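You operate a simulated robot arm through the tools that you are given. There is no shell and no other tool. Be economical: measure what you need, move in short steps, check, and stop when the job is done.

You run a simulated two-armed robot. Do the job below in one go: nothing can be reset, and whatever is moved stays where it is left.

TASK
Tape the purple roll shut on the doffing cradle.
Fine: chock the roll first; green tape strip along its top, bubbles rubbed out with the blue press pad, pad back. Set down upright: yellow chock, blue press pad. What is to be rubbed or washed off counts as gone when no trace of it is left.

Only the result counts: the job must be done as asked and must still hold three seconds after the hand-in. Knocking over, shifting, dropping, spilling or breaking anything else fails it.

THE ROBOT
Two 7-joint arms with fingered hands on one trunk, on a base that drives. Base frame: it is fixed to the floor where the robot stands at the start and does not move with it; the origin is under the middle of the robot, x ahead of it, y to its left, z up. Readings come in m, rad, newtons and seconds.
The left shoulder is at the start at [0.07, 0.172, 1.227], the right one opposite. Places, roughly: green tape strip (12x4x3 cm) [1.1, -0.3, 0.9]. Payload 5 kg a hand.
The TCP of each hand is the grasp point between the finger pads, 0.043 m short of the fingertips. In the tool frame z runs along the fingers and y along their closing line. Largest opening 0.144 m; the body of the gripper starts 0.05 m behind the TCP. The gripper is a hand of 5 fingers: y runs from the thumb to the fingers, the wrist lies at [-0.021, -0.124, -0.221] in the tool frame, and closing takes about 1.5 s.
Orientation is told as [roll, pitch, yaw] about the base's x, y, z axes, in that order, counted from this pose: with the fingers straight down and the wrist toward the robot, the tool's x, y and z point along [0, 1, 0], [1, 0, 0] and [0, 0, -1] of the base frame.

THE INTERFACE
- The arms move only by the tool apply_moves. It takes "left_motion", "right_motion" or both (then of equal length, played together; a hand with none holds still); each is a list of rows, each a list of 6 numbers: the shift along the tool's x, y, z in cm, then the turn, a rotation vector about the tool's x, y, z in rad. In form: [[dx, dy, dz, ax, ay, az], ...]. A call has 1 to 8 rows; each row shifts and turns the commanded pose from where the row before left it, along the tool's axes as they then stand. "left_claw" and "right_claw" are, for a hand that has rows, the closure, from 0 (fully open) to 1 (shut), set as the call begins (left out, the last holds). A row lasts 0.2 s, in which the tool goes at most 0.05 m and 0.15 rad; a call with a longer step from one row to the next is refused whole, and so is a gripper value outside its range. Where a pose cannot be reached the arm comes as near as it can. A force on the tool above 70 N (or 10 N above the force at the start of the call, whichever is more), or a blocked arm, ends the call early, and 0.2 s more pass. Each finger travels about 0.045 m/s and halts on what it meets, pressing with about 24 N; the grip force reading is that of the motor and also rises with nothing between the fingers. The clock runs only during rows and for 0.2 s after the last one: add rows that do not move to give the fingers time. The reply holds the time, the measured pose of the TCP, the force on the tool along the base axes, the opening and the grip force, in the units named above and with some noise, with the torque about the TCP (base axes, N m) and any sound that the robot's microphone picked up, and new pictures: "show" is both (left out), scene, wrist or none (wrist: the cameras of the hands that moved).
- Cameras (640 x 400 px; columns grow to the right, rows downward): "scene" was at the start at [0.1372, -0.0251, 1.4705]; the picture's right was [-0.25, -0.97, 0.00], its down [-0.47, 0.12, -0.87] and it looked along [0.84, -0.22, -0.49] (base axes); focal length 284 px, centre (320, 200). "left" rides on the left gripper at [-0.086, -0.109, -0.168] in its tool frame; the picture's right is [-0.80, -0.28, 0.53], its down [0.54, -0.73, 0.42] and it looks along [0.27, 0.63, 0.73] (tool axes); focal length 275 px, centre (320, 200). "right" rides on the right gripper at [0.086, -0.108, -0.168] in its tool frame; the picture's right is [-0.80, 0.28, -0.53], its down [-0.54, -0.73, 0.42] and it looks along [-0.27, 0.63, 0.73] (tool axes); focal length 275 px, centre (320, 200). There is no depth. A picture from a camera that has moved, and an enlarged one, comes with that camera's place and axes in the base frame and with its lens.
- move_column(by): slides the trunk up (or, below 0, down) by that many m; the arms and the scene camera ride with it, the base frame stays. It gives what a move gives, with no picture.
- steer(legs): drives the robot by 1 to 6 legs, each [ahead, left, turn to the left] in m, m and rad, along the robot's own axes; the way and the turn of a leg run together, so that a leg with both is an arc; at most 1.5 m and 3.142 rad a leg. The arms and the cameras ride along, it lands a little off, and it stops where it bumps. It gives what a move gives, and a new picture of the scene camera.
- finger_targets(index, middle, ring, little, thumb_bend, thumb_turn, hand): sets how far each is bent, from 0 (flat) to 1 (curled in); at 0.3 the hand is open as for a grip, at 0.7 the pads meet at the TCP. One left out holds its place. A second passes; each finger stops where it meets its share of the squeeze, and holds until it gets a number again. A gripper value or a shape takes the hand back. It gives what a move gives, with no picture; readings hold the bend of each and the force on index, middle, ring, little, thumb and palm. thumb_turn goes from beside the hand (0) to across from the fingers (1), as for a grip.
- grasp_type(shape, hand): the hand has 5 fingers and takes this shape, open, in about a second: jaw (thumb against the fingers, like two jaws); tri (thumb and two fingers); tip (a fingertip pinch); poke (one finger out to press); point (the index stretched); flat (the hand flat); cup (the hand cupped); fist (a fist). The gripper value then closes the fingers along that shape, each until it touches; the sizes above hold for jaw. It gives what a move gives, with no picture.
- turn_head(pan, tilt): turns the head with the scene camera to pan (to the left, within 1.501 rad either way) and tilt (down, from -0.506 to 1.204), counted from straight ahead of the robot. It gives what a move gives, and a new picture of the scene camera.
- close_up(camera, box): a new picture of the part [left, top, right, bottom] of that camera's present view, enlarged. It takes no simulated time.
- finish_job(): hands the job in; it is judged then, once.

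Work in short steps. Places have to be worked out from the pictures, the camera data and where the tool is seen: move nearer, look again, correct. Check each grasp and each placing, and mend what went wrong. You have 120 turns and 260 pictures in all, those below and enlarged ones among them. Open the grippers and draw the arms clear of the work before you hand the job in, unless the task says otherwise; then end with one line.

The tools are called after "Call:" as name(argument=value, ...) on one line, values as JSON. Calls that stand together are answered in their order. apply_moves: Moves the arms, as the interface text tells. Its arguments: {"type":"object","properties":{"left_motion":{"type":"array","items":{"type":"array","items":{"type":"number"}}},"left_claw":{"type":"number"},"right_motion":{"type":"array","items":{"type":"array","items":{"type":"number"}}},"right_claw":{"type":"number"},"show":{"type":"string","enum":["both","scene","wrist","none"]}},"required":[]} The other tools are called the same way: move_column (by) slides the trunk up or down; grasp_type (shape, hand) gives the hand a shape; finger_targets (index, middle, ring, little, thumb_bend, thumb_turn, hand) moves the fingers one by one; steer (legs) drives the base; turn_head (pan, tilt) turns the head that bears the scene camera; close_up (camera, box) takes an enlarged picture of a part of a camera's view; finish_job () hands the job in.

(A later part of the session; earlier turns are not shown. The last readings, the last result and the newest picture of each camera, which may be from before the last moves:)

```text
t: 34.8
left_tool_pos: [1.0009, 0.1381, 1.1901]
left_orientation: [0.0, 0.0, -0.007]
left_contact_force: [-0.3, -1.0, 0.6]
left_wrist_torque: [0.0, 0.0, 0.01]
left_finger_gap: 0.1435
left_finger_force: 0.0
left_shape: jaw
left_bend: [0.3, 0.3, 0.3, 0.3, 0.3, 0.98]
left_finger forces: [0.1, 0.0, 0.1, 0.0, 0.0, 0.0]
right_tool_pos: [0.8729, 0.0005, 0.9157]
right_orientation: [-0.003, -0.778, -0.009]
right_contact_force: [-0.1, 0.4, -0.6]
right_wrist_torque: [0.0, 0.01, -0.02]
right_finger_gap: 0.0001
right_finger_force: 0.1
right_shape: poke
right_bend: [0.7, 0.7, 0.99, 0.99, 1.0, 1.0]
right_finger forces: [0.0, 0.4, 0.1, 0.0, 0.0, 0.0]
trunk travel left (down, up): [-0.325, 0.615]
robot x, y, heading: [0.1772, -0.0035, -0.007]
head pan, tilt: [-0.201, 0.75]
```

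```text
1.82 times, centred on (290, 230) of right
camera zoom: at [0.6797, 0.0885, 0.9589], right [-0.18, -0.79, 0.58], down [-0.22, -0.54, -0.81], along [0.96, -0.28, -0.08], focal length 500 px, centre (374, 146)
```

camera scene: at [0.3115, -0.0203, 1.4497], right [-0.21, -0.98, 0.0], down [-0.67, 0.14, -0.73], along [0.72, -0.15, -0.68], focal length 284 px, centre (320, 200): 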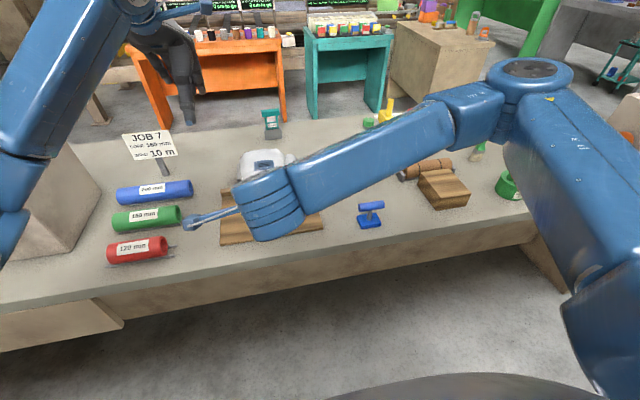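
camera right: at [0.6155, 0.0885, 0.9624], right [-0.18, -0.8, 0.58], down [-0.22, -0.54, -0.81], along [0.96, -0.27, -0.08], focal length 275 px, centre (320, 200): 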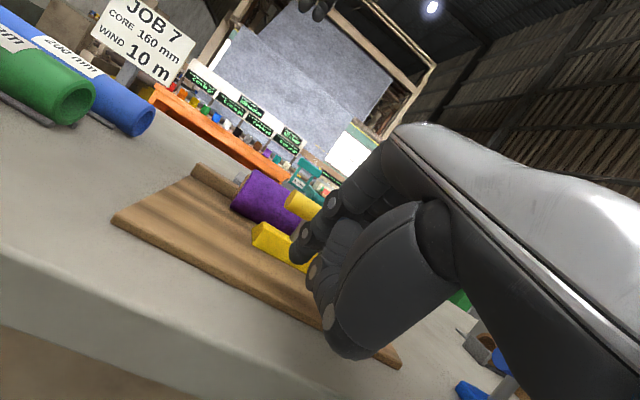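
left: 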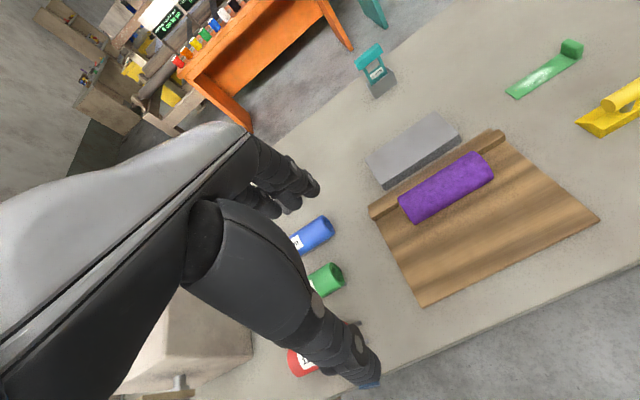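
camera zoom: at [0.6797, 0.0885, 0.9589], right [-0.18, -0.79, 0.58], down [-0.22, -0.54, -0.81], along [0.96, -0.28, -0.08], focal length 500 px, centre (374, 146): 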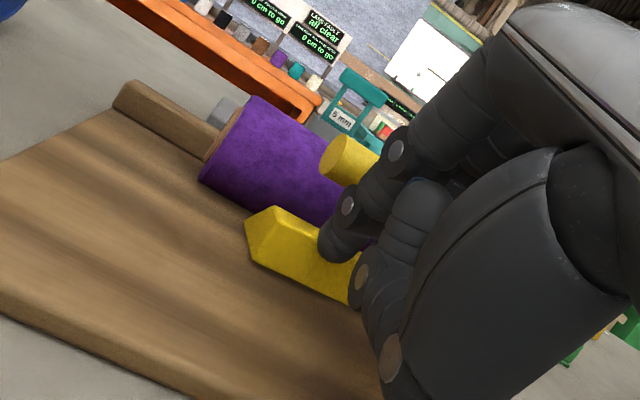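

It advanced; it may be slightly tilted by the push. Back off 1.5 cm and look.

Call:
apply_moves(right_motion=[[0, -0.2, -0.2, 0, 0, 0], [0, -0.4, -0.4, 0, 0, 0], [0, -0.6, -0.6, 0, 0, 0], [0, 0, 0, 0, 0, 0], [0, 0, 0, 0, 0, 0]], show="none")

Call:
close_up(camera="left", box=[440, 230, 640, 400])

Call:
close_up(camera="right", box=[180, 120, 400, 340])

```text
t: 36.0
left_tool_pos: [1.0031, 0.1379, 1.1888]
left_orientation: [0.001, 0.0, -0.006]
left_contact_force: [0.4, 0.5, -0.2]
left_wrist_torque: [0.01, -0.02, -0.03]
left_finger_gap: 0.1435
left_finger_force: 0.2
left_shape: jaw
left_bend: [0.3, 0.3, 0.3, 0.3, 0.3, 0.98]
left_finger forces: [0.1, 0.1, 0.1, 0.0, 0.0, 0.0]
right_tool_pos: [0.856, 0.0007, 0.9145]
right_orientation: [-0.001, -0.78, -0.006]
right_contact_force: [0.7, -0.7, -0.9]
right_wrist_torque: [0.01, 0.0, 0.02]
right_finger_gap: 0.0002
right_finger_force: 0.1
right_shape: poke
right_bend: [0.7, 0.7, 0.99, 0.99, 1.0, 1.0]
right_finger forces: [0.0, 0.1, 0.0, 0.0, 0.0, 0.0]
trunk travel left (down, up): [-0.325, 0.615]
robot x, y, heading: [0.1794, -0.0041, -0.009]
head pan, tilt: [-0.201, 0.75]
```

```text
2.35 times, centred on (540, 315) of left
camera zoom: at [0.8921, 0.0523, 1.3554], right [-0.29, -0.79, -0.53], down [-0.72, 0.55, -0.42], along [0.63, 0.26, -0.73], focal length 648 px, centre (-198, -71)
```

zoom: 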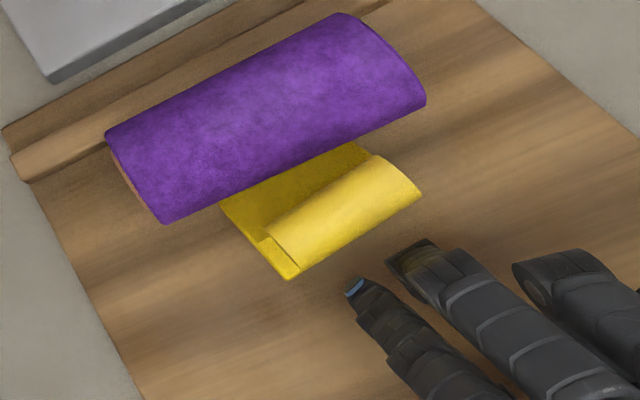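

```text
1.82 times, centred on (290, 230) of right
camera zoom: at [0.663, 0.0882, 0.9567], right [-0.18, -0.8, 0.58], down [-0.22, -0.54, -0.81], along [0.96, -0.27, -0.08], focal length 500 px, centre (374, 146)
```

zoom: 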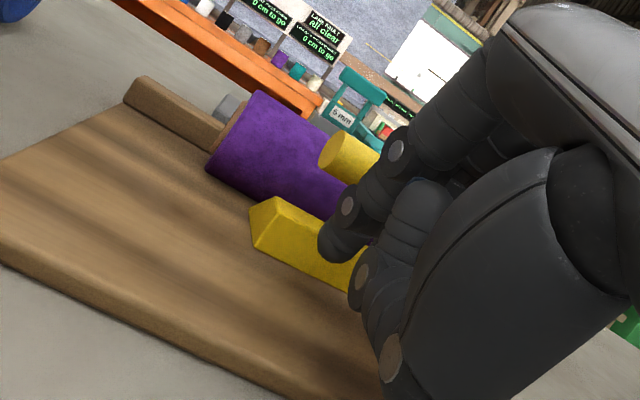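

Upright again and nearly against the roll. I lower the fingertip 0.5 cm for a lower push and go forward once more.

Call:
apply_moves(right_motion=[[0, -0.4, 0.4, 0, 0, 0], [0, 0.5, 0.5, 0, 0, 0], [0, 0.5, 0.5, 0, 0, 0], [0, 0.3, 0.3, 0, 0, 0], [0, 0, 0, 0, 0, 0]], show="none")

Call:
close_up(camera="left", box=[440, 230, 640, 400])

Call:
close_up(camera="right", box=[180, 120, 400, 340])

```text
t: 37.2
left_tool_pos: [1.0018, 0.138, 1.1892]
left_orientation: [0.0, -0.001, -0.007]
left_contact_force: [-0.1, 0.6, 0.5]
left_wrist_torque: [0.04, -0.01, 0.04]
left_finger_gap: 0.1437
left_finger_force: 0.1
left_shape: jaw
left_bend: [0.3, 0.3, 0.3, 0.3, 0.3, 0.98]
left_finger forces: [0.1, 0.0, 0.0, 0.0, 0.0, 0.0]
right_tool_pos: [0.8744, 0.0022, 0.9109]
right_orientation: [-0.001, -0.777, -0.01]
right_contact_force: [-1.6, 0.5, 0.5]
right_wrist_torque: [0.0, 0.01, 0.01]
right_finger_gap: 0.0
right_finger_force: 0.1
right_shape: poke
right_bend: [0.7, 0.7, 0.99, 0.99, 1.0, 1.0]
right_finger forces: [0.9, 0.5, 0.0, 0.1, 0.0, 0.0]
trunk travel left (down, up): [-0.325, 0.615]
robot x, y, heading: [0.1794, 0.0022, -0.007]
head pan, tilt: [-0.201, 0.75]
```

```text
2.35 times, centred on (540, 315) of left
camera zoom: at [0.8919, 0.0524, 1.3555], right [-0.29, -0.79, -0.53], down [-0.72, 0.55, -0.42], along [0.63, 0.26, -0.73], focal length 648 px, centre (-198, -71)
```

zoom: 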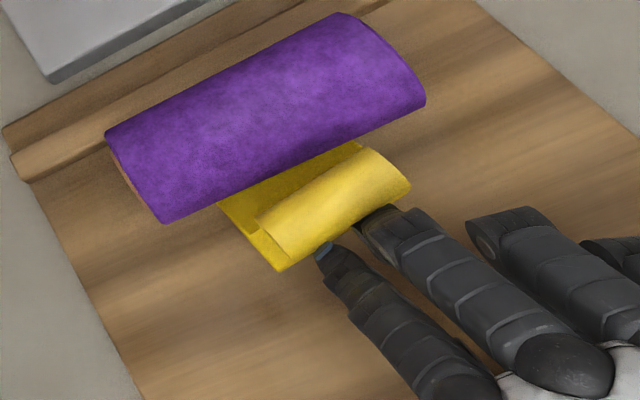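

```text
1.82 times, centred on (290, 230) of right
camera zoom: at [0.6815, 0.0908, 0.9532], right [-0.18, -0.79, 0.58], down [-0.23, -0.54, -0.81], along [0.96, -0.28, -0.08], focal length 500 px, centre (374, 146)
```

zoom: 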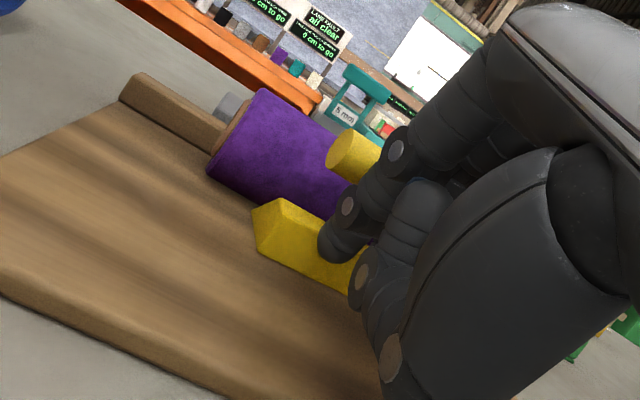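

Now it stays flat while pushed. Keep pushing by 3 mm steps until the force rises.

Call:
apply_moves(right_motion=[[0, 0.25, 0.2, 0, 0, 0], [0, 0, 0, 0, 0, 0]], show="none")

Call:
apply_moves(right_motion=[[0, 0.25, 0.2, 0, 0, 0], [0, 0, 0, 0, 0, 0]], show="none")

Call:
close_up(camera="left", box=[440, 230, 640, 400])

```text
t: 37.8
left_tool_pos: [1.0029, 0.1376, 1.1886]
left_orientation: [-0.001, 0.0, -0.006]
left_contact_force: [-0.1, -0.1, 0.2]
left_wrist_torque: [0.04, 0.02, -0.03]
left_finger_gap: 0.1437
left_finger_force: 0.1
left_shape: jaw
left_bend: [0.3, 0.3, 0.3, 0.3, 0.3, 0.98]
left_finger forces: [0.0, 0.0, 0.0, 0.1, 0.0, 0.1]
right_tool_pos: [0.8772, 0.0016, 0.9106]
right_orientation: [-0.003, -0.777, -0.013]
right_contact_force: [-1.8, 1.2, 0.4]
right_wrist_torque: [0.03, 0.04, 0.06]
right_finger_gap: 0.0
right_finger_force: 0.0
right_shape: poke
right_bend: [0.7, 0.7, 0.99, 0.99, 1.0, 1.0]
right_finger forces: [1.1, 0.9, 0.0, 0.0, 0.0, 0.0]
trunk travel left (down, up): [-0.325, 0.615]
robot x, y, heading: [0.1832, -0.0004, -0.008]
head pan, tilt: [-0.201, 0.75]
```

```text
t: 38.4
left_tool_pos: [1.0015, 0.1388, 1.189]
left_orientation: [0.0, 0.002, -0.007]
left_contact_force: [-0.5, -0.6, -0.1]
left_wrist_torque: [0.02, 0.02, 0.0]
left_finger_gap: 0.1436
left_finger_force: 0.0
left_shape: jaw
left_bend: [0.3, 0.3, 0.3, 0.3, 0.3, 0.98]
left_finger forces: [0.0, 0.0, 0.1, 0.0, 0.0, 0.0]
right_tool_pos: [0.8803, 0.0022, 0.911]
right_orientation: [-0.001, -0.778, -0.012]
right_contact_force: [-2.7, 1.4, 0.1]
right_wrist_torque: [0.03, 0.05, 0.05]
right_finger_gap: 0.0002
right_finger_force: 0.0
right_shape: poke
right_bend: [0.7, 0.7, 0.99, 0.99, 1.0, 1.0]
right_finger forces: [2.3, 1.4, 0.0, 0.0, 0.0, 0.0]
trunk travel left (down, up): [-0.325, 0.615]
robot x, y, heading: [0.1822, 0.0009, -0.011]
head pan, tilt: [-0.201, 0.75]
```

```text
2.35 times, centred on (540, 315) of left
camera zoom: at [0.8916, 0.0525, 1.3556], right [-0.29, -0.79, -0.53], down [-0.72, 0.55, -0.42], along [0.63, 0.26, -0.73], focal length 648 px, centre (-198, -71)
```

zoom: 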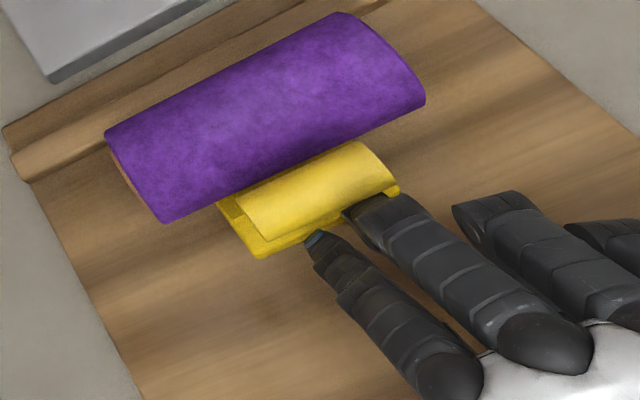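

The chock now meets the roll (pushing further only tilts it). Back off and check it settles.

Call:
apply_moves(right_motion=[[0, -0.2, -0.2, 0, 0, 0], [0, -0.2, -0.2, 0, 0, 0], [0, -0.4, -0.4, 0, 0, 0], [0, -1.5, -1.5, 0, 0, 0], [0, -1.5, -1.5, 0, 0, 0], [0, 0, 0, 0, 0, 0]], show="none")

Call:
close_up(camera="left", box=[440, 230, 640, 400])

Call:
close_up(camera="right", box=[180, 120, 400, 340])

```text
t: 39.8
left_tool_pos: [1.0022, 0.1377, 1.1886]
left_orientation: [0.001, -0.001, -0.008]
left_contact_force: [0.1, -0.1, 0.3]
left_wrist_torque: [0.03, -0.01, 0.03]
left_finger_gap: 0.1435
left_finger_force: 0.1
left_shape: jaw
left_bend: [0.3, 0.3, 0.3, 0.3, 0.3, 0.98]
left_finger forces: [0.0, 0.0, 0.0, 0.0, 0.1, 0.1]
right_tool_pos: [0.8257, 0.0003, 0.9094]
right_orientation: [0.001, -0.781, -0.008]
right_contact_force: [0.2, -0.2, -0.4]
right_wrist_torque: [0.03, -0.01, 0.02]
right_finger_gap: 0.0001
right_finger_force: 0.1
right_shape: poke
right_bend: [0.7, 0.7, 0.99, 0.99, 1.0, 1.0]
right_finger forces: [0.1, 0.1, 0.0, 0.0, 0.1, 0.0]
trunk travel left (down, up): [-0.325, 0.615]
robot x, y, heading: [0.1801, -0.0034, -0.011]
head pan, tilt: [-0.201, 0.75]
```

```text
2.35 times, centred on (540, 315) of left
camera zoom: at [0.8925, 0.052, 1.3551], right [-0.29, -0.79, -0.53], down [-0.72, 0.55, -0.42], along [0.63, 0.26, -0.73], focal length 648 px, centre (-198, -71)
```

zoom: 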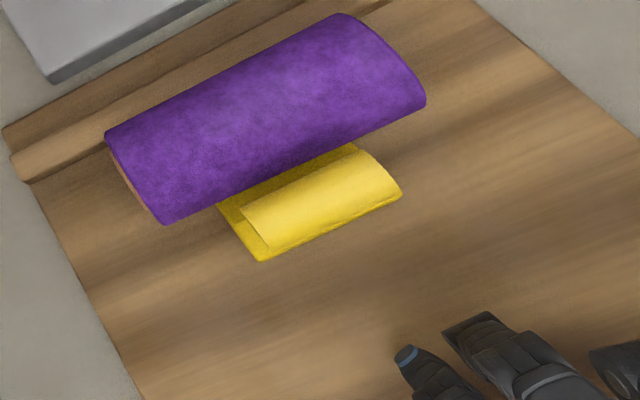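

```text
1.82 times, centred on (290, 230) of right
camera zoom: at [0.6322, 0.0882, 0.9534], right [-0.18, -0.8, 0.58], down [-0.22, -0.54, -0.81], along [0.96, -0.27, -0.08], focal length 500 px, centre (374, 146)
```

zoom: 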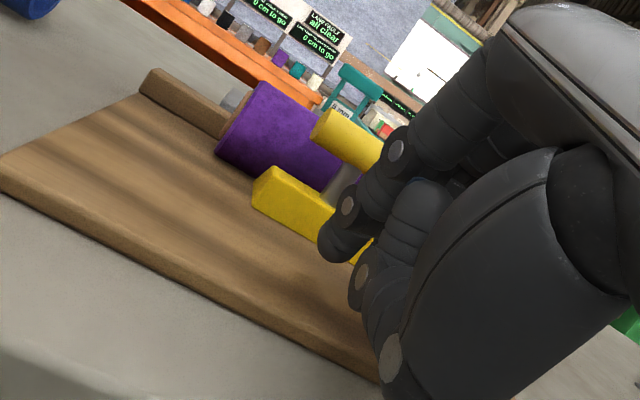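

Chock is upright and snug (rear face x≈0.912). Next the tape: raise the hand and straighten it.

Call:
apply_moves(right_motion=[[0, 2.8, -2.8, 0, 0, 0], [0, 2.8, -2.8, 0, 0, 0], [0, 2.8, -2.8, 0.13, 0, 0], [0, 0, 0, 0.13, 0, 0], [0, 0, 0, 0.13, 0, 0], [0, 0, 0, 0.13, 0, 0], [0, 0, 0, 0.13, 0, 0], [0, 0, 0, 0.13, 0, 0]], show="none")

Call:
apply_moves(right_motion=[[-4.5, 1.5, 0, 0, 0, 0], [-4.5, 1.5, 0, 0, 0, 0], [-4, 2.5, 0, 0, 0, 0], [-4, 2.5, 0, 0, 0, 0], [-4, 2.5, 0, 0, 0, 0], [-4, 2.5, 0, 0, 0, 0], [-3.5, 3, 0, 0, 0, 0], [-2, 3, 0, 0, 0, 0]], show="none")

Call:
grasp_type(shape="tip", hand="right")

Call:
close_up(camera="right", box=[160, 120, 480, 400])

Call:
close_up(camera="scene", box=[300, 80, 420, 200])

```text
t: 41.6
left_tool_pos: [1.0031, 0.1362, 1.1889]
left_orientation: [0.0, -0.001, -0.005]
left_contact_force: [-0.2, -0.8, 0.7]
left_wrist_torque: [0.0, -0.01, 0.0]
left_finger_gap: 0.1436
left_finger_force: 0.0
left_shape: jaw
left_bend: [0.3, 0.3, 0.3, 0.3, 0.3, 0.98]
left_finger forces: [0.0, 0.0, 0.0, 0.1, 0.0, 0.1]
right_tool_pos: [0.8283, -0.0001, 1.028]
right_orientation: [0.003, 0.003, -0.006]
right_contact_force: [1.0, 0.1, -0.8]
right_wrist_torque: [-0.01, 0.05, 0.01]
right_finger_gap: 0.0
right_finger_force: 0.1
right_shape: poke
right_bend: [0.7, 0.7, 0.99, 0.99, 1.0, 1.0]
right_finger forces: [0.1, 0.0, 0.0, 0.0, 0.1, 0.1]
trunk travel left (down, up): [-0.325, 0.615]
robot x, y, heading: [0.1789, 0.003, 0.001]
head pan, tilt: [-0.201, 0.75]
```

```text
t: 43.4
left_tool_pos: [1.0032, 0.1371, 1.1879]
left_orientation: [0.0, -0.001, -0.006]
left_contact_force: [0.1, -1.2, 0.1]
left_wrist_torque: [0.01, 0.05, -0.02]
left_finger_gap: 0.1438
left_finger_force: 0.1
left_shape: jaw
left_bend: [0.3, 0.3, 0.3, 0.3, 0.3, 0.98]
left_finger forces: [0.0, 0.1, 0.0, 0.0, 0.0, 0.0]
right_tool_pos: [1.0135, -0.3063, 1.0309]
right_orientation: [0.0, 0.0, -0.007]
right_contact_force: [0.3, -0.2, 0.1]
right_wrist_torque: [0.02, 0.03, 0.01]
right_finger_gap: 0.0001
right_finger_force: 0.1
right_shape: poke
right_bend: [0.7, 0.7, 0.99, 0.99, 1.0, 1.0]
right_finger forces: [0.0, 0.1, 0.0, 0.1, 0.1, 0.0]
trunk travel left (down, up): [-0.325, 0.615]
robot x, y, heading: [0.1815, 0.0024, -0.007]
head pan, tilt: [-0.201, 0.75]
```

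```text
t: 44.3
left_tool_pos: [1.0014, 0.1372, 1.1893]
left_orientation: [0.0, 0.0, -0.006]
left_contact_force: [0.0, 0.4, -0.1]
left_wrist_torque: [-0.04, 0.0, 0.03]
left_finger_gap: 0.1437
left_finger_force: 0.1
left_shape: jaw
left_bend: [0.3, 0.3, 0.3, 0.3, 0.3, 0.98]
left_finger forces: [0.1, 0.1, 0.1, 0.0, 0.0, 0.0]
right_tool_pos: [1.0128, -0.3047, 1.0307]
right_orientation: [0.001, 0.001, -0.006]
right_contact_force: [0.1, 0.8, -0.5]
right_wrist_torque: [-0.01, 0.01, 0.01]
right_finger_gap: 0.1436
right_finger_force: 0.1
right_shape: tip
right_bend: [0.3, 0.98, 0.99, 0.99, 0.3, 0.98]
right_finger forces: [0.0, 0.0, 0.0, 0.0, 0.1, 0.1]
trunk travel left (down, up): [-0.325, 0.615]
robot x, y, heading: [0.1821, -0.0034, -0.008]
head pan, tilt: [-0.201, 0.75]
```

```text
1.43 times, centred on (320, 260) of right
camera zoom: at [0.9055, -0.218, 1.1987], right [0.28, -0.8, 0.53], down [-0.73, -0.54, -0.42], along [0.62, -0.27, -0.73], focal length 393 px, centre (320, 114)
```

zoom: 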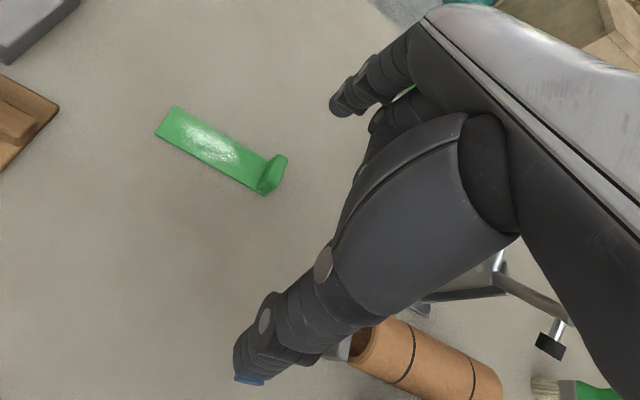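

```text
3.33 times, centred on (360, 140) of scene
camera zoom: at [0.3115, -0.0204, 1.4497], right [-0.21, -0.98, 0.0], down [-0.67, 0.14, -0.73], along [0.72, -0.15, -0.68], focal length 946 px, centre (187, 400)
```

zoom: 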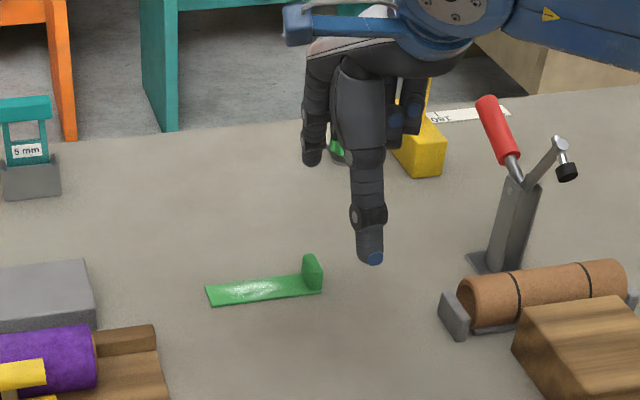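

Tab at ≈(1.090,-0.313), strip along y to y≈-0.205. In tip shape only thumb and index work. I move above the tab, half closed.

Call:
apply_moves(right_motion=[[-0.5, 3.9, 0, 0, 0, 0], [0, 3.8, 0, 0, 0, 0], [0, 0, 4, 0, 0, 0], [0, 0, 3, 0, 0, 0], [0, 0, 2, 0, 0, 0], [0, 0, 0, 0, 0, 0], [0, 0, 0, 0, 0, 0]], right_claw=0.5, show="none")

Call:
close_up(camera="right", box=[160, 120, 480, 400])

Call:
close_up(camera="scene", box=[300, 100, 400, 200])

```text
t: 45.9
left_tool_pos: [1.0028, 0.1371, 1.1877]
left_orientation: [-0.001, 0.001, -0.006]
left_contact_force: [0.0, -0.7, 0.1]
left_wrist_torque: [0.02, -0.01, 0.05]
left_finger_gap: 0.1436
left_finger_force: 0.0
left_shape: jaw
left_bend: [0.3, 0.3, 0.3, 0.3, 0.3, 0.98]
left_finger forces: [0.1, 0.0, 0.0, 0.1, 0.0, 0.0]
right_tool_pos: [1.089, -0.3107, 0.9388]
right_orientation: [0.0, 0.0, -0.006]
right_contact_force: [0.5, 0.6, -0.6]
right_wrist_torque: [-0.04, -0.03, 0.04]
right_finger_gap: 0.0725
right_finger_force: 0.0
right_shape: tip
right_bend: [0.73, 0.98, 0.99, 0.99, 0.7, 1.0]
right_finger forces: [0.0, 0.0, 0.0, 0.1, 0.1, 0.0]
trunk travel left (down, up): [-0.325, 0.615]
robot x, y, heading: [0.1816, -0.0004, -0.002]
head pan, tilt: [-0.201, 0.75]
```

```text
1.43 times, centred on (320, 260) of right
camera zoom: at [0.9818, -0.2239, 1.1071], right [0.28, -0.8, 0.53], down [-0.73, -0.54, -0.42], along [0.62, -0.27, -0.73], focal length 393 px, centre (320, 114)
```

zoom: 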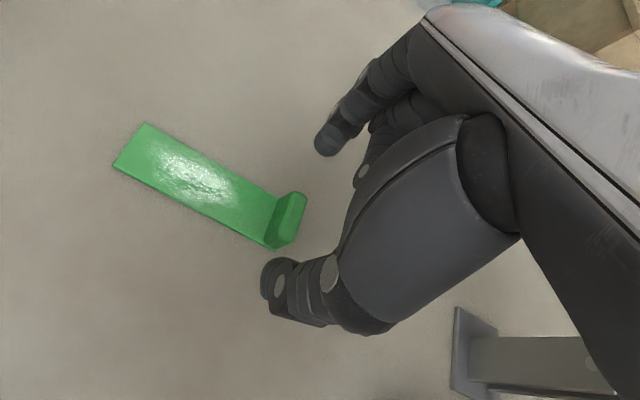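

```text
4.00 times, centred on (350, 150) of scene
camera zoom: at [0.3118, -0.0202, 1.4496], right [-0.21, -0.98, 0.0], down [-0.67, 0.14, -0.73], along [0.72, -0.15, -0.68], focal length 1136 px, centre (200, 400)
```

zoom: 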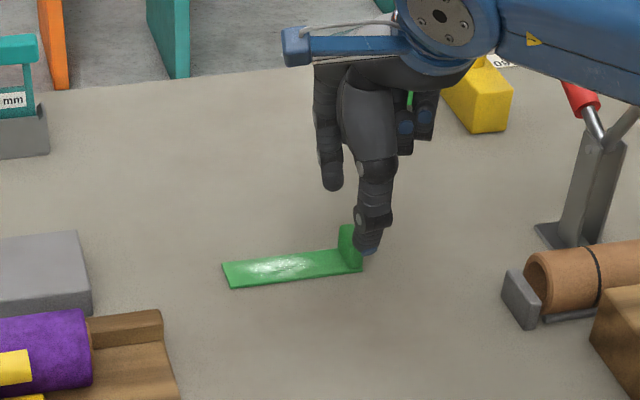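

Aligned within a few mm. Descend to z≈0.905 and close.

Call:
apply_moves(right_motion=[[0, 0.2, 2, 0, 0, 0], [0, 0, 1.3, 0, 0, 0], [0, 0, 0, 0, 0, 0]], right_claw=0.5, show="none")

Call:
apply_moves(right_motion=[[0, 0, 0, 0, 0, 0], [0, 0, 0, 0, 0, 0], [0, 0, 0, 0, 0, 0], [0, 0, 0, 0, 0, 0], [0, 0, 0, 0, 0, 0], [0, 0, 0, 0, 0, 0]], right_claw=1.0, show="none")

Call:
close_up(camera="right", box=[160, 120, 480, 400])

Call:
close_up(camera="scene", box=[310, 110, 400, 200])

```text
t: 46.7
left_tool_pos: [1.0014, 0.1372, 1.1892]
left_orientation: [0.002, 0.001, -0.007]
left_contact_force: [-0.9, 0.2, 0.5]
left_wrist_torque: [-0.02, 0.04, 0.0]
left_finger_gap: 0.1438
left_finger_force: 0.1
left_shape: jaw
left_bend: [0.3, 0.3, 0.3, 0.3, 0.3, 0.98]
left_finger forces: [0.1, 0.1, 0.0, 0.0, 0.1, 0.0]
right_tool_pos: [1.0929, -0.314, 0.9078]
right_orientation: [0.0, 0.001, -0.007]
right_contact_force: [-0.3, -0.3, 0.0]
right_wrist_torque: [0.02, 0.01, -0.03]
right_finger_gap: 0.0726
right_finger_force: 0.0
right_shape: tip
right_bend: [0.73, 0.98, 0.99, 0.99, 0.7, 1.0]
right_finger forces: [0.0, 0.1, 0.0, 0.0, 0.1, 0.1]
trunk travel left (down, up): [-0.325, 0.615]
robot x, y, heading: [0.1797, -0.0005, -0.008]
head pan, tilt: [-0.201, 0.75]
```

```text
t: 48.1
left_tool_pos: [1.0024, 0.1374, 1.1888]
left_orientation: [0.0, -0.001, -0.008]
left_contact_force: [-0.3, 0.2, 0.0]
left_wrist_torque: [-0.03, -0.02, 0.01]
left_finger_gap: 0.1438
left_finger_force: 0.1
left_shape: jaw
left_bend: [0.3, 0.3, 0.3, 0.3, 0.3, 0.98]
left_finger forces: [0.0, 0.0, 0.0, 0.0, 0.0, 0.0]
right_tool_pos: [1.0922, -0.3125, 0.9056]
right_orientation: [0.0, 0.0, -0.007]
right_contact_force: [0.2, -0.3, 0.0]
right_wrist_torque: [-0.01, -0.01, 0.0]
right_finger_gap: 0.0311
right_finger_force: 24.2
right_shape: tip
right_bend: [0.73, 1.0, 1.0, 1.0, 0.74, 1.0]
right_finger forces: [21.1, 0.0, 0.1, 0.0, 21.2, 0.0]
trunk travel left (down, up): [-0.325, 0.615]
robot x, y, heading: [0.1808, -0.002, -0.009]
head pan, tilt: [-0.201, 0.75]
```

```text
1.43 times, centred on (320, 260) of right
camera zoom: at [0.9852, -0.2259, 1.0741], right [0.28, -0.8, 0.53], down [-0.73, -0.54, -0.42], along [0.62, -0.27, -0.73], focal length 393 px, centre (320, 114)
```

zoom: 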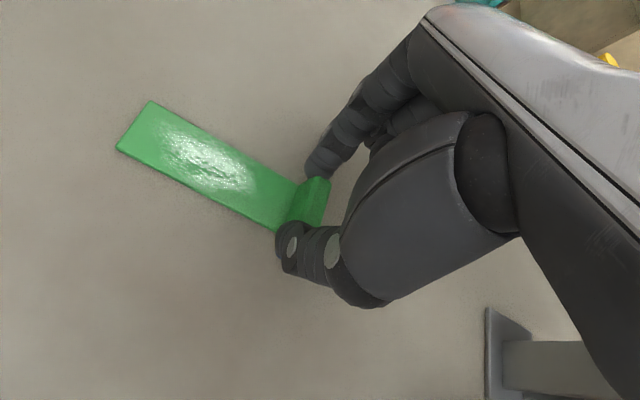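

```text
4.44 times, centred on (355, 155) of scene
camera zoom: at [0.3115, -0.0204, 1.4497], right [-0.21, -0.98, 0.0], down [-0.67, 0.14, -0.73], along [0.72, -0.15, -0.68], focal length 1262 px, centre (164, 400)
```

zoom: 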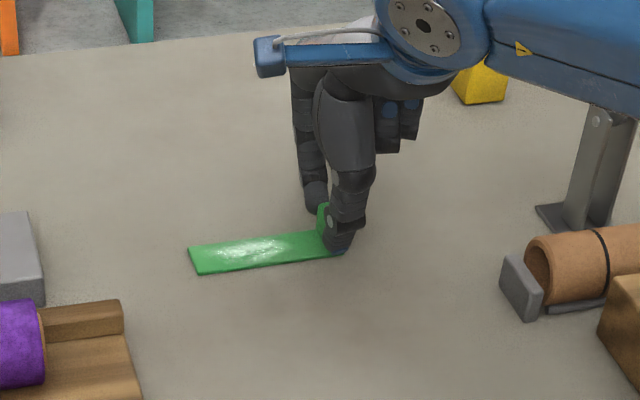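

The tab is pinched (21 N). Lift slowly.

Call:
apply_moves(right_motion=[[0, 0, -1, 0, 0, 0], [0, 0, -2, 0, 0, 0], [0, 0, -4, 0, 0, 0], [0, 0, -4, 0, 0, 0], [0, 0, 0, 0, 0, 0]], show="none")

Call:
close_up(camera="right", box=[160, 120, 480, 400])

Call:
close_up(camera="scene", box=[310, 90, 400, 180])

```text
t: 49.3
left_tool_pos: [1.0027, 0.1367, 1.1875]
left_orientation: [0.0, 0.0, -0.007]
left_contact_force: [0.2, 0.1, -0.4]
left_wrist_torque: [0.01, 0.04, -0.01]
left_finger_gap: 0.1437
left_finger_force: 0.0
left_shape: jaw
left_bend: [0.3, 0.3, 0.3, 0.3, 0.3, 0.98]
left_finger forces: [0.0, 0.1, 0.0, 0.0, 0.1, 0.0]
right_tool_pos: [1.0941, -0.3119, 1.0153]
right_orientation: [-0.001, 0.0, -0.008]
right_contact_force: [0.8, 0.2, -0.2]
right_wrist_torque: [0.02, 0.03, 0.03]
right_finger_gap: 0.0315
right_finger_force: 24.0
right_shape: tip
right_bend: [0.73, 1.0, 1.0, 1.0, 0.74, 1.0]
right_finger forces: [21.2, 0.0, 0.1, 0.0, 21.2, 0.0]
trunk travel left (down, up): [-0.325, 0.615]
robot x, y, heading: [0.183, 0.0013, -0.002]
head pan, tilt: [-0.201, 0.75]
```

```text
1.43 times, centred on (320, 260) of right
camera zoom: at [0.9864, -0.225, 1.183], right [0.28, -0.8, 0.53], down [-0.73, -0.54, -0.42], along [0.62, -0.27, -0.73], focal length 393 px, centre (320, 114)
```

zoom: 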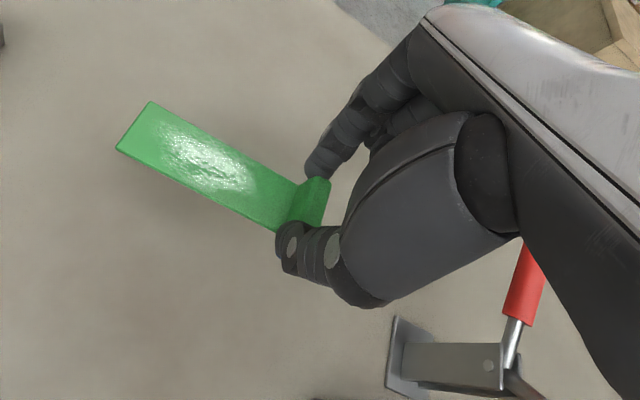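

```text
4.44 times, centred on (355, 135) of scene
camera zoom: at [0.3123, -0.0207, 1.4495], right [-0.21, -0.98, 0.0], down [-0.67, 0.14, -0.73], along [0.71, -0.15, -0.68], focal length 1262 px, centre (164, 489)
```

zoom: 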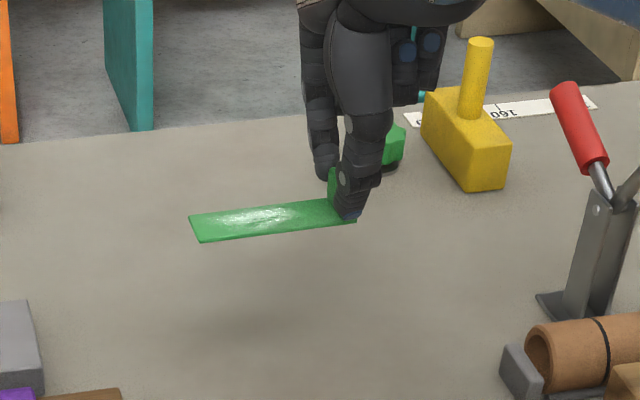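

The strip hangs level. Before placing it I double-check the chock's snugness from the scene and left cameras.

Call:
close_up(camera="scene", box=[225, 160, 315, 220])

Call:
close_up(camera="left", box=[480, 230, 620, 340])

```text
6.67 times, centred on (270, 190) of scene
camera zoom: at [0.3123, -0.0207, 1.4495], right [-0.21, -0.98, 0.0], down [-0.67, 0.14, -0.73], along [0.71, -0.15, -0.68], focal length 1893 px, centre (653, 267)
```

zoom: 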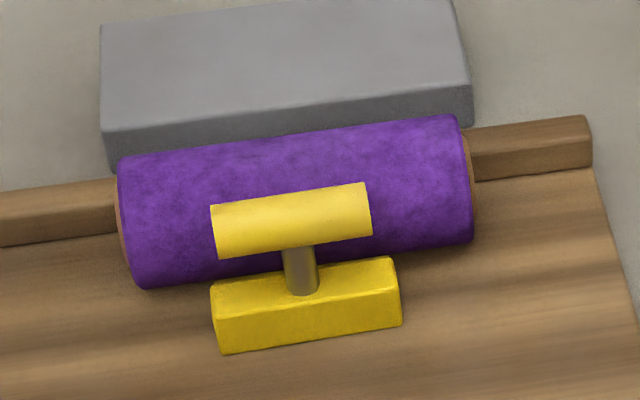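

```text
3.64 times, centred on (550, 285) of left
camera zoom: at [0.8929, 0.0518, 1.3549], right [-0.29, -0.79, -0.53], down [-0.72, 0.55, -0.42], along [0.63, 0.26, -0.73], focal length 1001 px, centre (-516, -109)
```

zoom: 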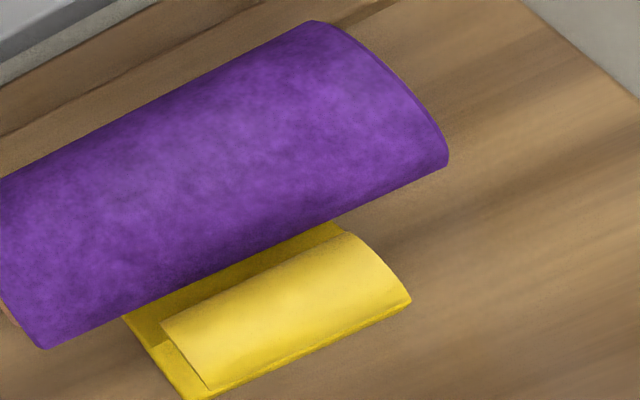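

By geometry the chock is in contact within a few mm (rear 0.914, roll axis x≈0.972, r≈0.029). Now carry the strip over the roll: tab end at right, strip centred at (0.972, 0).

Call:
apply_moves(right_motion=[[3.5, -2, -2, 0, 0, 0], [3.8, -2, 0, 0, 0, 0], [3.8, -2, 0, 0, 0, 0], [3.8, -2, 0, 0, 0, 0], [3.8, -2, 0, 0, 0, 0], [3.8, -2, 0, 0, 0, 0], [3.7, 0, 0, 0, 0, 0], [0, 0, 0, 0, 0, 0]], show="none")

Call:
close_up(camera="scene", box=[210, 130, 330, 230])

Call:
close_up(camera="right", box=[100, 100, 420, 380])

Call:
close_up(camera="left", box=[400, 180, 640, 380])

```text
t: 51.1
left_tool_pos: [1.0024, 0.1355, 1.1904]
left_orientation: [0.0, -0.002, -0.006]
left_contact_force: [0.1, -0.9, -0.1]
left_wrist_torque: [0.04, -0.04, -0.03]
left_finger_gap: 0.1437
left_finger_force: 0.1
left_shape: jaw
left_bend: [0.3, 0.3, 0.3, 0.3, 0.3, 0.98]
left_finger forces: [0.0, 0.0, 0.0, 0.0, 0.1, 0.0]
right_tool_pos: [0.9769, -0.0509, 1.0359]
right_orientation: [-0.001, 0.001, -0.007]
right_contact_force: [0.2, -0.4, -0.2]
right_wrist_torque: [0.03, -0.02, 0.02]
right_finger_gap: 0.0317
right_finger_force: 23.9
right_shape: tip
right_bend: [0.73, 1.0, 1.0, 1.0, 0.74, 1.0]
right_finger forces: [21.2, 0.1, 0.0, 0.0, 21.2, 0.0]
trunk travel left (down, up): [-0.325, 0.615]
robot x, y, heading: [0.1808, -0.0005, -0.008]
head pan, tilt: [-0.201, 0.75]
```

```text
4.00 times, centred on (270, 180) of scene
camera zoom: at [0.3112, -0.0216, 1.4497], right [-0.21, -0.98, 0.0], down [-0.67, 0.14, -0.73], along [0.72, -0.15, -0.68], focal length 1136 px, centre (520, 280)
```

zoom: 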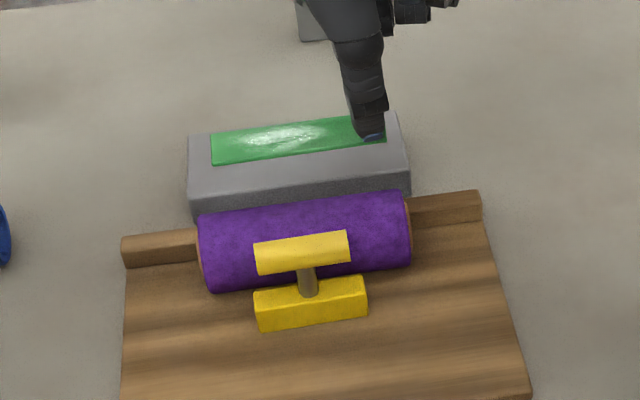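

```text
1.43 times, centred on (260, 240) of right
camera zoom: at [0.8703, 0.0373, 1.2039], right [0.28, -0.8, 0.53], down [-0.73, -0.54, -0.42], along [0.62, -0.27, -0.73], focal length 393 px, centre (406, 143)
```

zoom: 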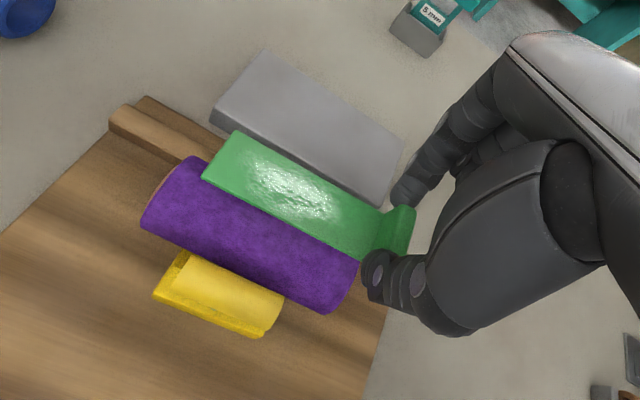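

```text
2.00 times, centred on (520, 280) of left
camera zoom: at [0.8918, 0.0507, 1.3555], right [-0.29, -0.79, -0.53], down [-0.72, 0.55, -0.42], along [0.63, 0.26, -0.73], focal length 551 px, centre (-80, 40)
```

zoom: 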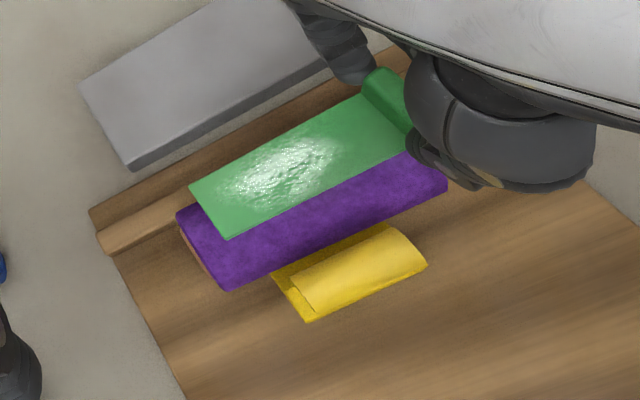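

Good. Lower 5.5 cm and look.

Call:
apply_moves(right_motion=[[0, -0.3, 3, 0, 0, 0], [0, 0, 2.5, 0, 0, 0], [0, 0, 0, 0, 0, 0]], show="none")

Call:
close_up(camera="scene", box=[225, 150, 315, 220])

Call:
close_up(camera="right", box=[100, 100, 420, 380])

Call:
close_up(camera="left", box=[400, 180, 640, 380])

```text
t: 51.9
left_tool_pos: [1.0016, 0.1375, 1.1886]
left_orientation: [-0.001, -0.002, -0.005]
left_contact_force: [0.2, 0.4, 0.1]
left_wrist_torque: [-0.02, -0.01, 0.0]
left_finger_gap: 0.1438
left_finger_force: 0.1
left_shape: jaw
left_bend: [0.3, 0.3, 0.3, 0.3, 0.3, 0.98]
left_finger forces: [0.1, 0.1, 0.1, 0.1, 0.0, 0.1]
right_tool_pos: [0.975, -0.0471, 0.9805]
right_orientation: [0.0, 0.0, -0.007]
right_contact_force: [0.1, -1.1, -1.7]
right_wrist_torque: [-0.03, 0.0, 0.01]
right_finger_gap: 0.0314
right_finger_force: 24.1
right_shape: tip
right_bend: [0.73, 1.0, 1.0, 1.0, 0.74, 1.0]
right_finger forces: [21.1, 0.0, 0.0, 0.0, 21.2, 0.0]
trunk travel left (down, up): [-0.325, 0.615]
robot x, y, heading: [0.1807, -0.0037, -0.005]
head pan, tilt: [-0.201, 0.75]
```

```text
5.71 times, centred on (270, 185) of scene
camera zoom: at [0.3115, -0.02, 1.4497], right [-0.21, -0.98, 0.0], down [-0.67, 0.14, -0.73], along [0.72, -0.15, -0.68], focal length 1622 px, centre (606, 286)
```

zoom: 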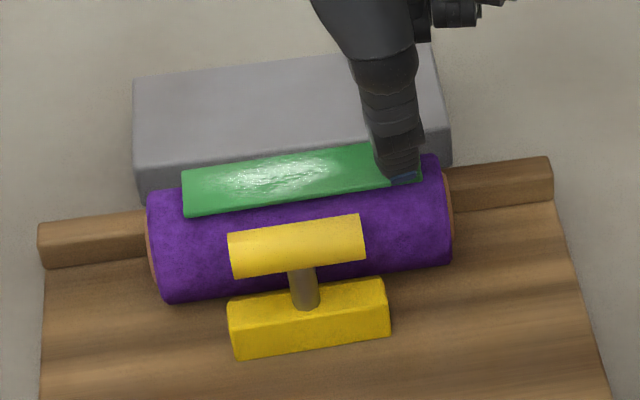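

```text
1.43 times, centred on (260, 240) of right
camera zoom: at [0.8686, 0.0403, 1.1474], right [0.28, -0.8, 0.53], down [-0.73, -0.54, -0.42], along [0.62, -0.27, -0.73], focal length 393 px, centre (406, 143)
```

zoom: 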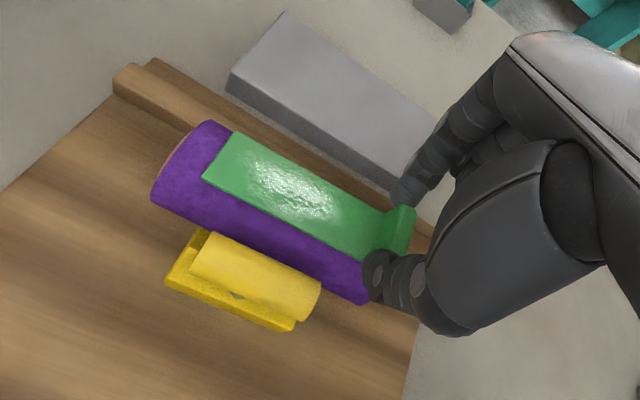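

```text
2.00 times, centred on (520, 280) of left
camera zoom: at [0.8921, 0.0524, 1.3554], right [-0.29, -0.79, -0.53], down [-0.72, 0.55, -0.42], along [0.63, 0.26, -0.73], focal length 551 px, centre (-80, 40)
```

zoom: 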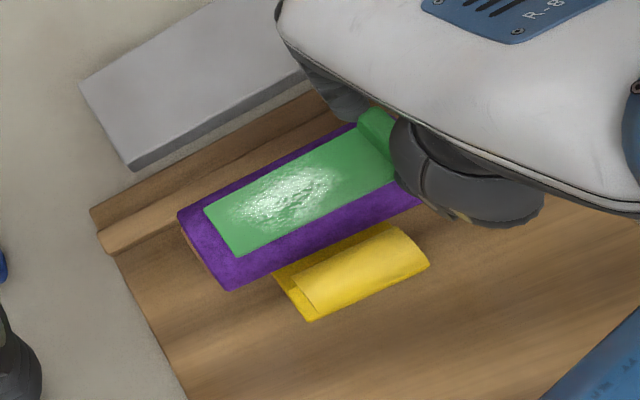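

Well centred; shift 2.5 mm towards me and lower in small steps until contact.

Call:
apply_moves(right_motion=[[0, -0.25, 0.4, 0, 0, 0], [0, 0, 0, 0, 0, 0]], show="none")

Call:
apply_moves(right_motion=[[0, 0, 0.3, 0, 0, 0], [0, 0, 0, 0, 0, 0]], show="none")

Call:
apply_moves(right_motion=[[0, 0, 0.2, 0, 0, 0], [0, 0, 0, 0, 0, 0]], show="none")

Call:
close_up(camera="scene", box=[225, 150, 315, 220])

```text
t: 52.5
left_tool_pos: [1.0028, 0.1382, 1.1889]
left_orientation: [0.001, 0.001, -0.007]
left_contact_force: [0.2, -0.3, -0.3]
left_wrist_torque: [-0.03, 0.03, -0.04]
left_finger_gap: 0.1436
left_finger_force: 0.0
left_shape: jaw
left_bend: [0.3, 0.3, 0.3, 0.3, 0.3, 0.98]
left_finger forces: [0.0, 0.1, 0.1, 0.1, 0.0, 0.1]
right_tool_pos: [0.9726, -0.0478, 0.979]
right_orientation: [0.0, -0.003, -0.007]
right_contact_force: [3.4, -0.3, 6.8]
right_wrist_torque: [0.01, -0.26, -0.02]
right_finger_gap: 0.0314
right_finger_force: 24.4
right_shape: tip
right_bend: [0.73, 1.0, 1.0, 1.0, 0.75, 1.0]
right_finger forces: [25.1, 0.0, 0.1, 0.1, 21.1, 0.0]
trunk travel left (down, up): [-0.325, 0.615]
robot x, y, heading: [0.1793, -0.0053, -0.004]
head pan, tilt: [-0.201, 0.75]
```

```text
t: 53.1
left_tool_pos: [1.001, 0.1383, 1.1887]
left_orientation: [0.0, -0.003, -0.007]
left_contact_force: [0.2, -0.4, 0.2]
left_wrist_torque: [0.0, 0.01, 0.0]
left_finger_gap: 0.1433
left_finger_force: 0.1
left_shape: jaw
left_bend: [0.3, 0.3, 0.3, 0.3, 0.3, 0.98]
left_finger forces: [0.0, 0.0, 0.1, 0.1, 0.1, 0.1]
right_tool_pos: [0.9714, -0.0474, 0.9761]
right_orientation: [0.001, -0.004, -0.007]
right_contact_force: [7.4, -0.5, 20.6]
right_wrist_torque: [-0.03, -0.49, 0.01]
right_finger_gap: 0.0325
right_finger_force: 24.1
right_shape: tip
right_bend: [0.73, 1.0, 1.0, 1.0, 0.75, 1.0]
right_finger forces: [28.8, 0.1, 0.0, 0.1, 21.7, 0.1]
trunk travel left (down, up): [-0.325, 0.615]
robot x, y, heading: [0.1781, -0.0013, -0.011]
head pan, tilt: [-0.201, 0.75]
```

```text
t: 53.7
left_tool_pos: [0.9996, 0.137, 1.19]
left_orientation: [0.001, -0.001, -0.005]
left_contact_force: [-0.1, 0.5, -0.1]
left_wrist_torque: [0.05, 0.01, -0.01]
left_finger_gap: 0.1435
left_finger_force: 0.1
left_shape: jaw
left_bend: [0.3, 0.3, 0.3, 0.3, 0.3, 0.98]
left_finger forces: [0.0, 0.0, 0.0, 0.0, 0.0, 0.0]
right_tool_pos: [0.9696, -0.0476, 0.976]
right_orientation: [0.001, -0.007, -0.006]
right_contact_force: [7.7, -1.6, 32.7]
right_wrist_torque: [-0.03, -0.68, -0.01]
right_finger_gap: 0.0343
right_finger_force: 24.1
right_shape: tip
right_bend: [0.73, 1.0, 1.0, 1.0, 0.76, 1.0]
right_finger forces: [31.3, 0.0, 0.0, 0.1, 22.6, 0.1]
trunk travel left (down, up): [-0.325, 0.615]
robot x, y, heading: [0.1786, -0.0001, -0.009]
head pan, tilt: [-0.201, 0.75]
```

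```text
5.71 times, centred on (270, 185) of scene
camera zoom: at [0.3089, -0.0202, 1.4502], right [-0.21, -0.98, 0.0], down [-0.67, 0.14, -0.73], along [0.72, -0.15, -0.68], focal length 1622 px, centre (606, 286)
```

zoom: 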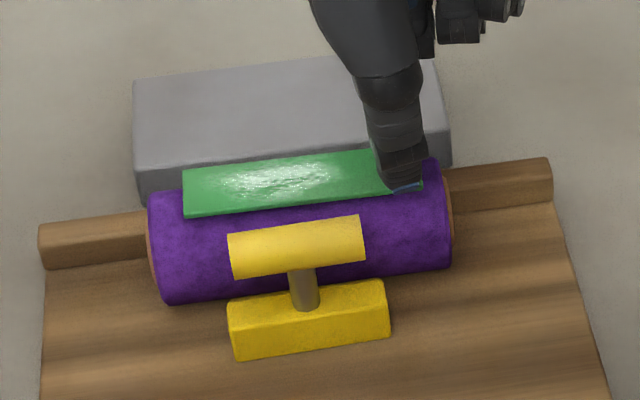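

Contact (strip bottom ≈0.928). I pressed to 33 N; ease off to a light touch and check the centring before releasing.

Call:
apply_moves(right_motion=[[0, 0, -0.3, 0, 0, 0], [0, 0.15, -0.25, 0, 0, 0], [0, 0, 0, 0, 0, 0]], show="none")

Call:
close_up(camera="left", box=[460, 200, 640, 360])

Call:
close_up(camera="right", box=[100, 100, 420, 380])

```text
t: 54.5
left_tool_pos: [1.0006, 0.1375, 1.1898]
left_orientation: [-0.001, 0.0, -0.008]
left_contact_force: [-0.1, 0.3, -0.1]
left_wrist_torque: [-0.03, 0.01, -0.03]
left_finger_gap: 0.1438
left_finger_force: 0.0
left_shape: jaw
left_bend: [0.3, 0.3, 0.3, 0.3, 0.3, 0.98]
left_finger forces: [0.0, 0.0, 0.0, 0.1, 0.0, 0.1]
right_tool_pos: [0.971, -0.046, 0.9767]
right_orientation: [-0.002, 0.003, -0.008]
right_contact_force: [4.4, 0.2, 13.6]
right_wrist_torque: [-0.06, -0.46, -0.02]
right_finger_gap: 0.0336
right_finger_force: 23.7
right_shape: tip
right_bend: [0.73, 1.0, 1.0, 1.0, 0.76, 1.0]
right_finger forces: [27.3, 0.1, 0.1, 0.1, 22.0, 0.0]
trunk travel left (down, up): [-0.325, 0.615]
robot x, y, heading: [0.181, -0.0015, -0.012]
head pan, tilt: [-0.201, 0.75]
```

```text
2.50 times, centred on (550, 280) of left
camera zoom: at [0.8911, 0.0523, 1.3558], right [-0.29, -0.79, -0.53], down [-0.72, 0.55, -0.42], along [0.63, 0.26, -0.73], focal length 688 px, centre (-255, 0)
```

zoom: 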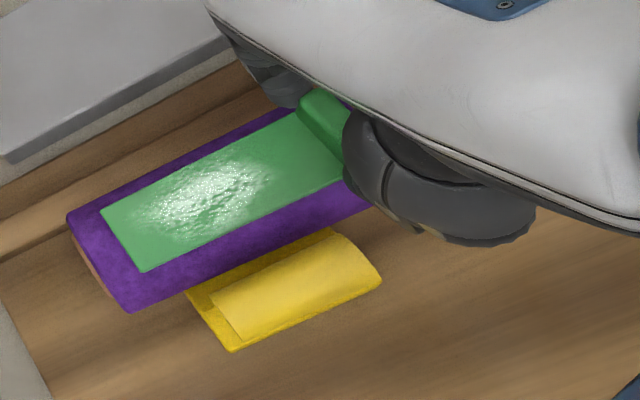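

```text
1.43 times, centred on (260, 240) of right
camera zoom: at [0.864, 0.0397, 1.1444], right [0.28, -0.8, 0.53], down [-0.73, -0.54, -0.42], along [0.62, -0.27, -0.73], focal length 393 px, centre (406, 143)
```

zoom: 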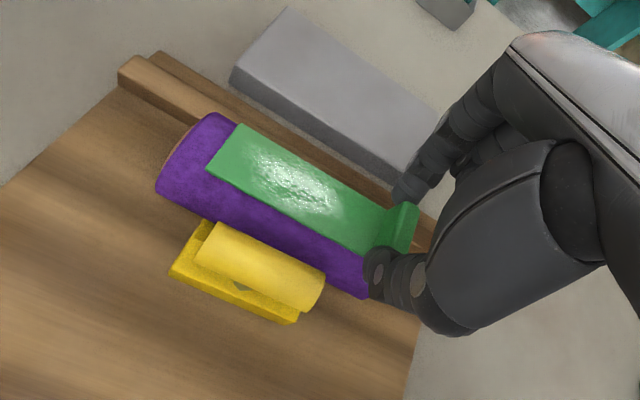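

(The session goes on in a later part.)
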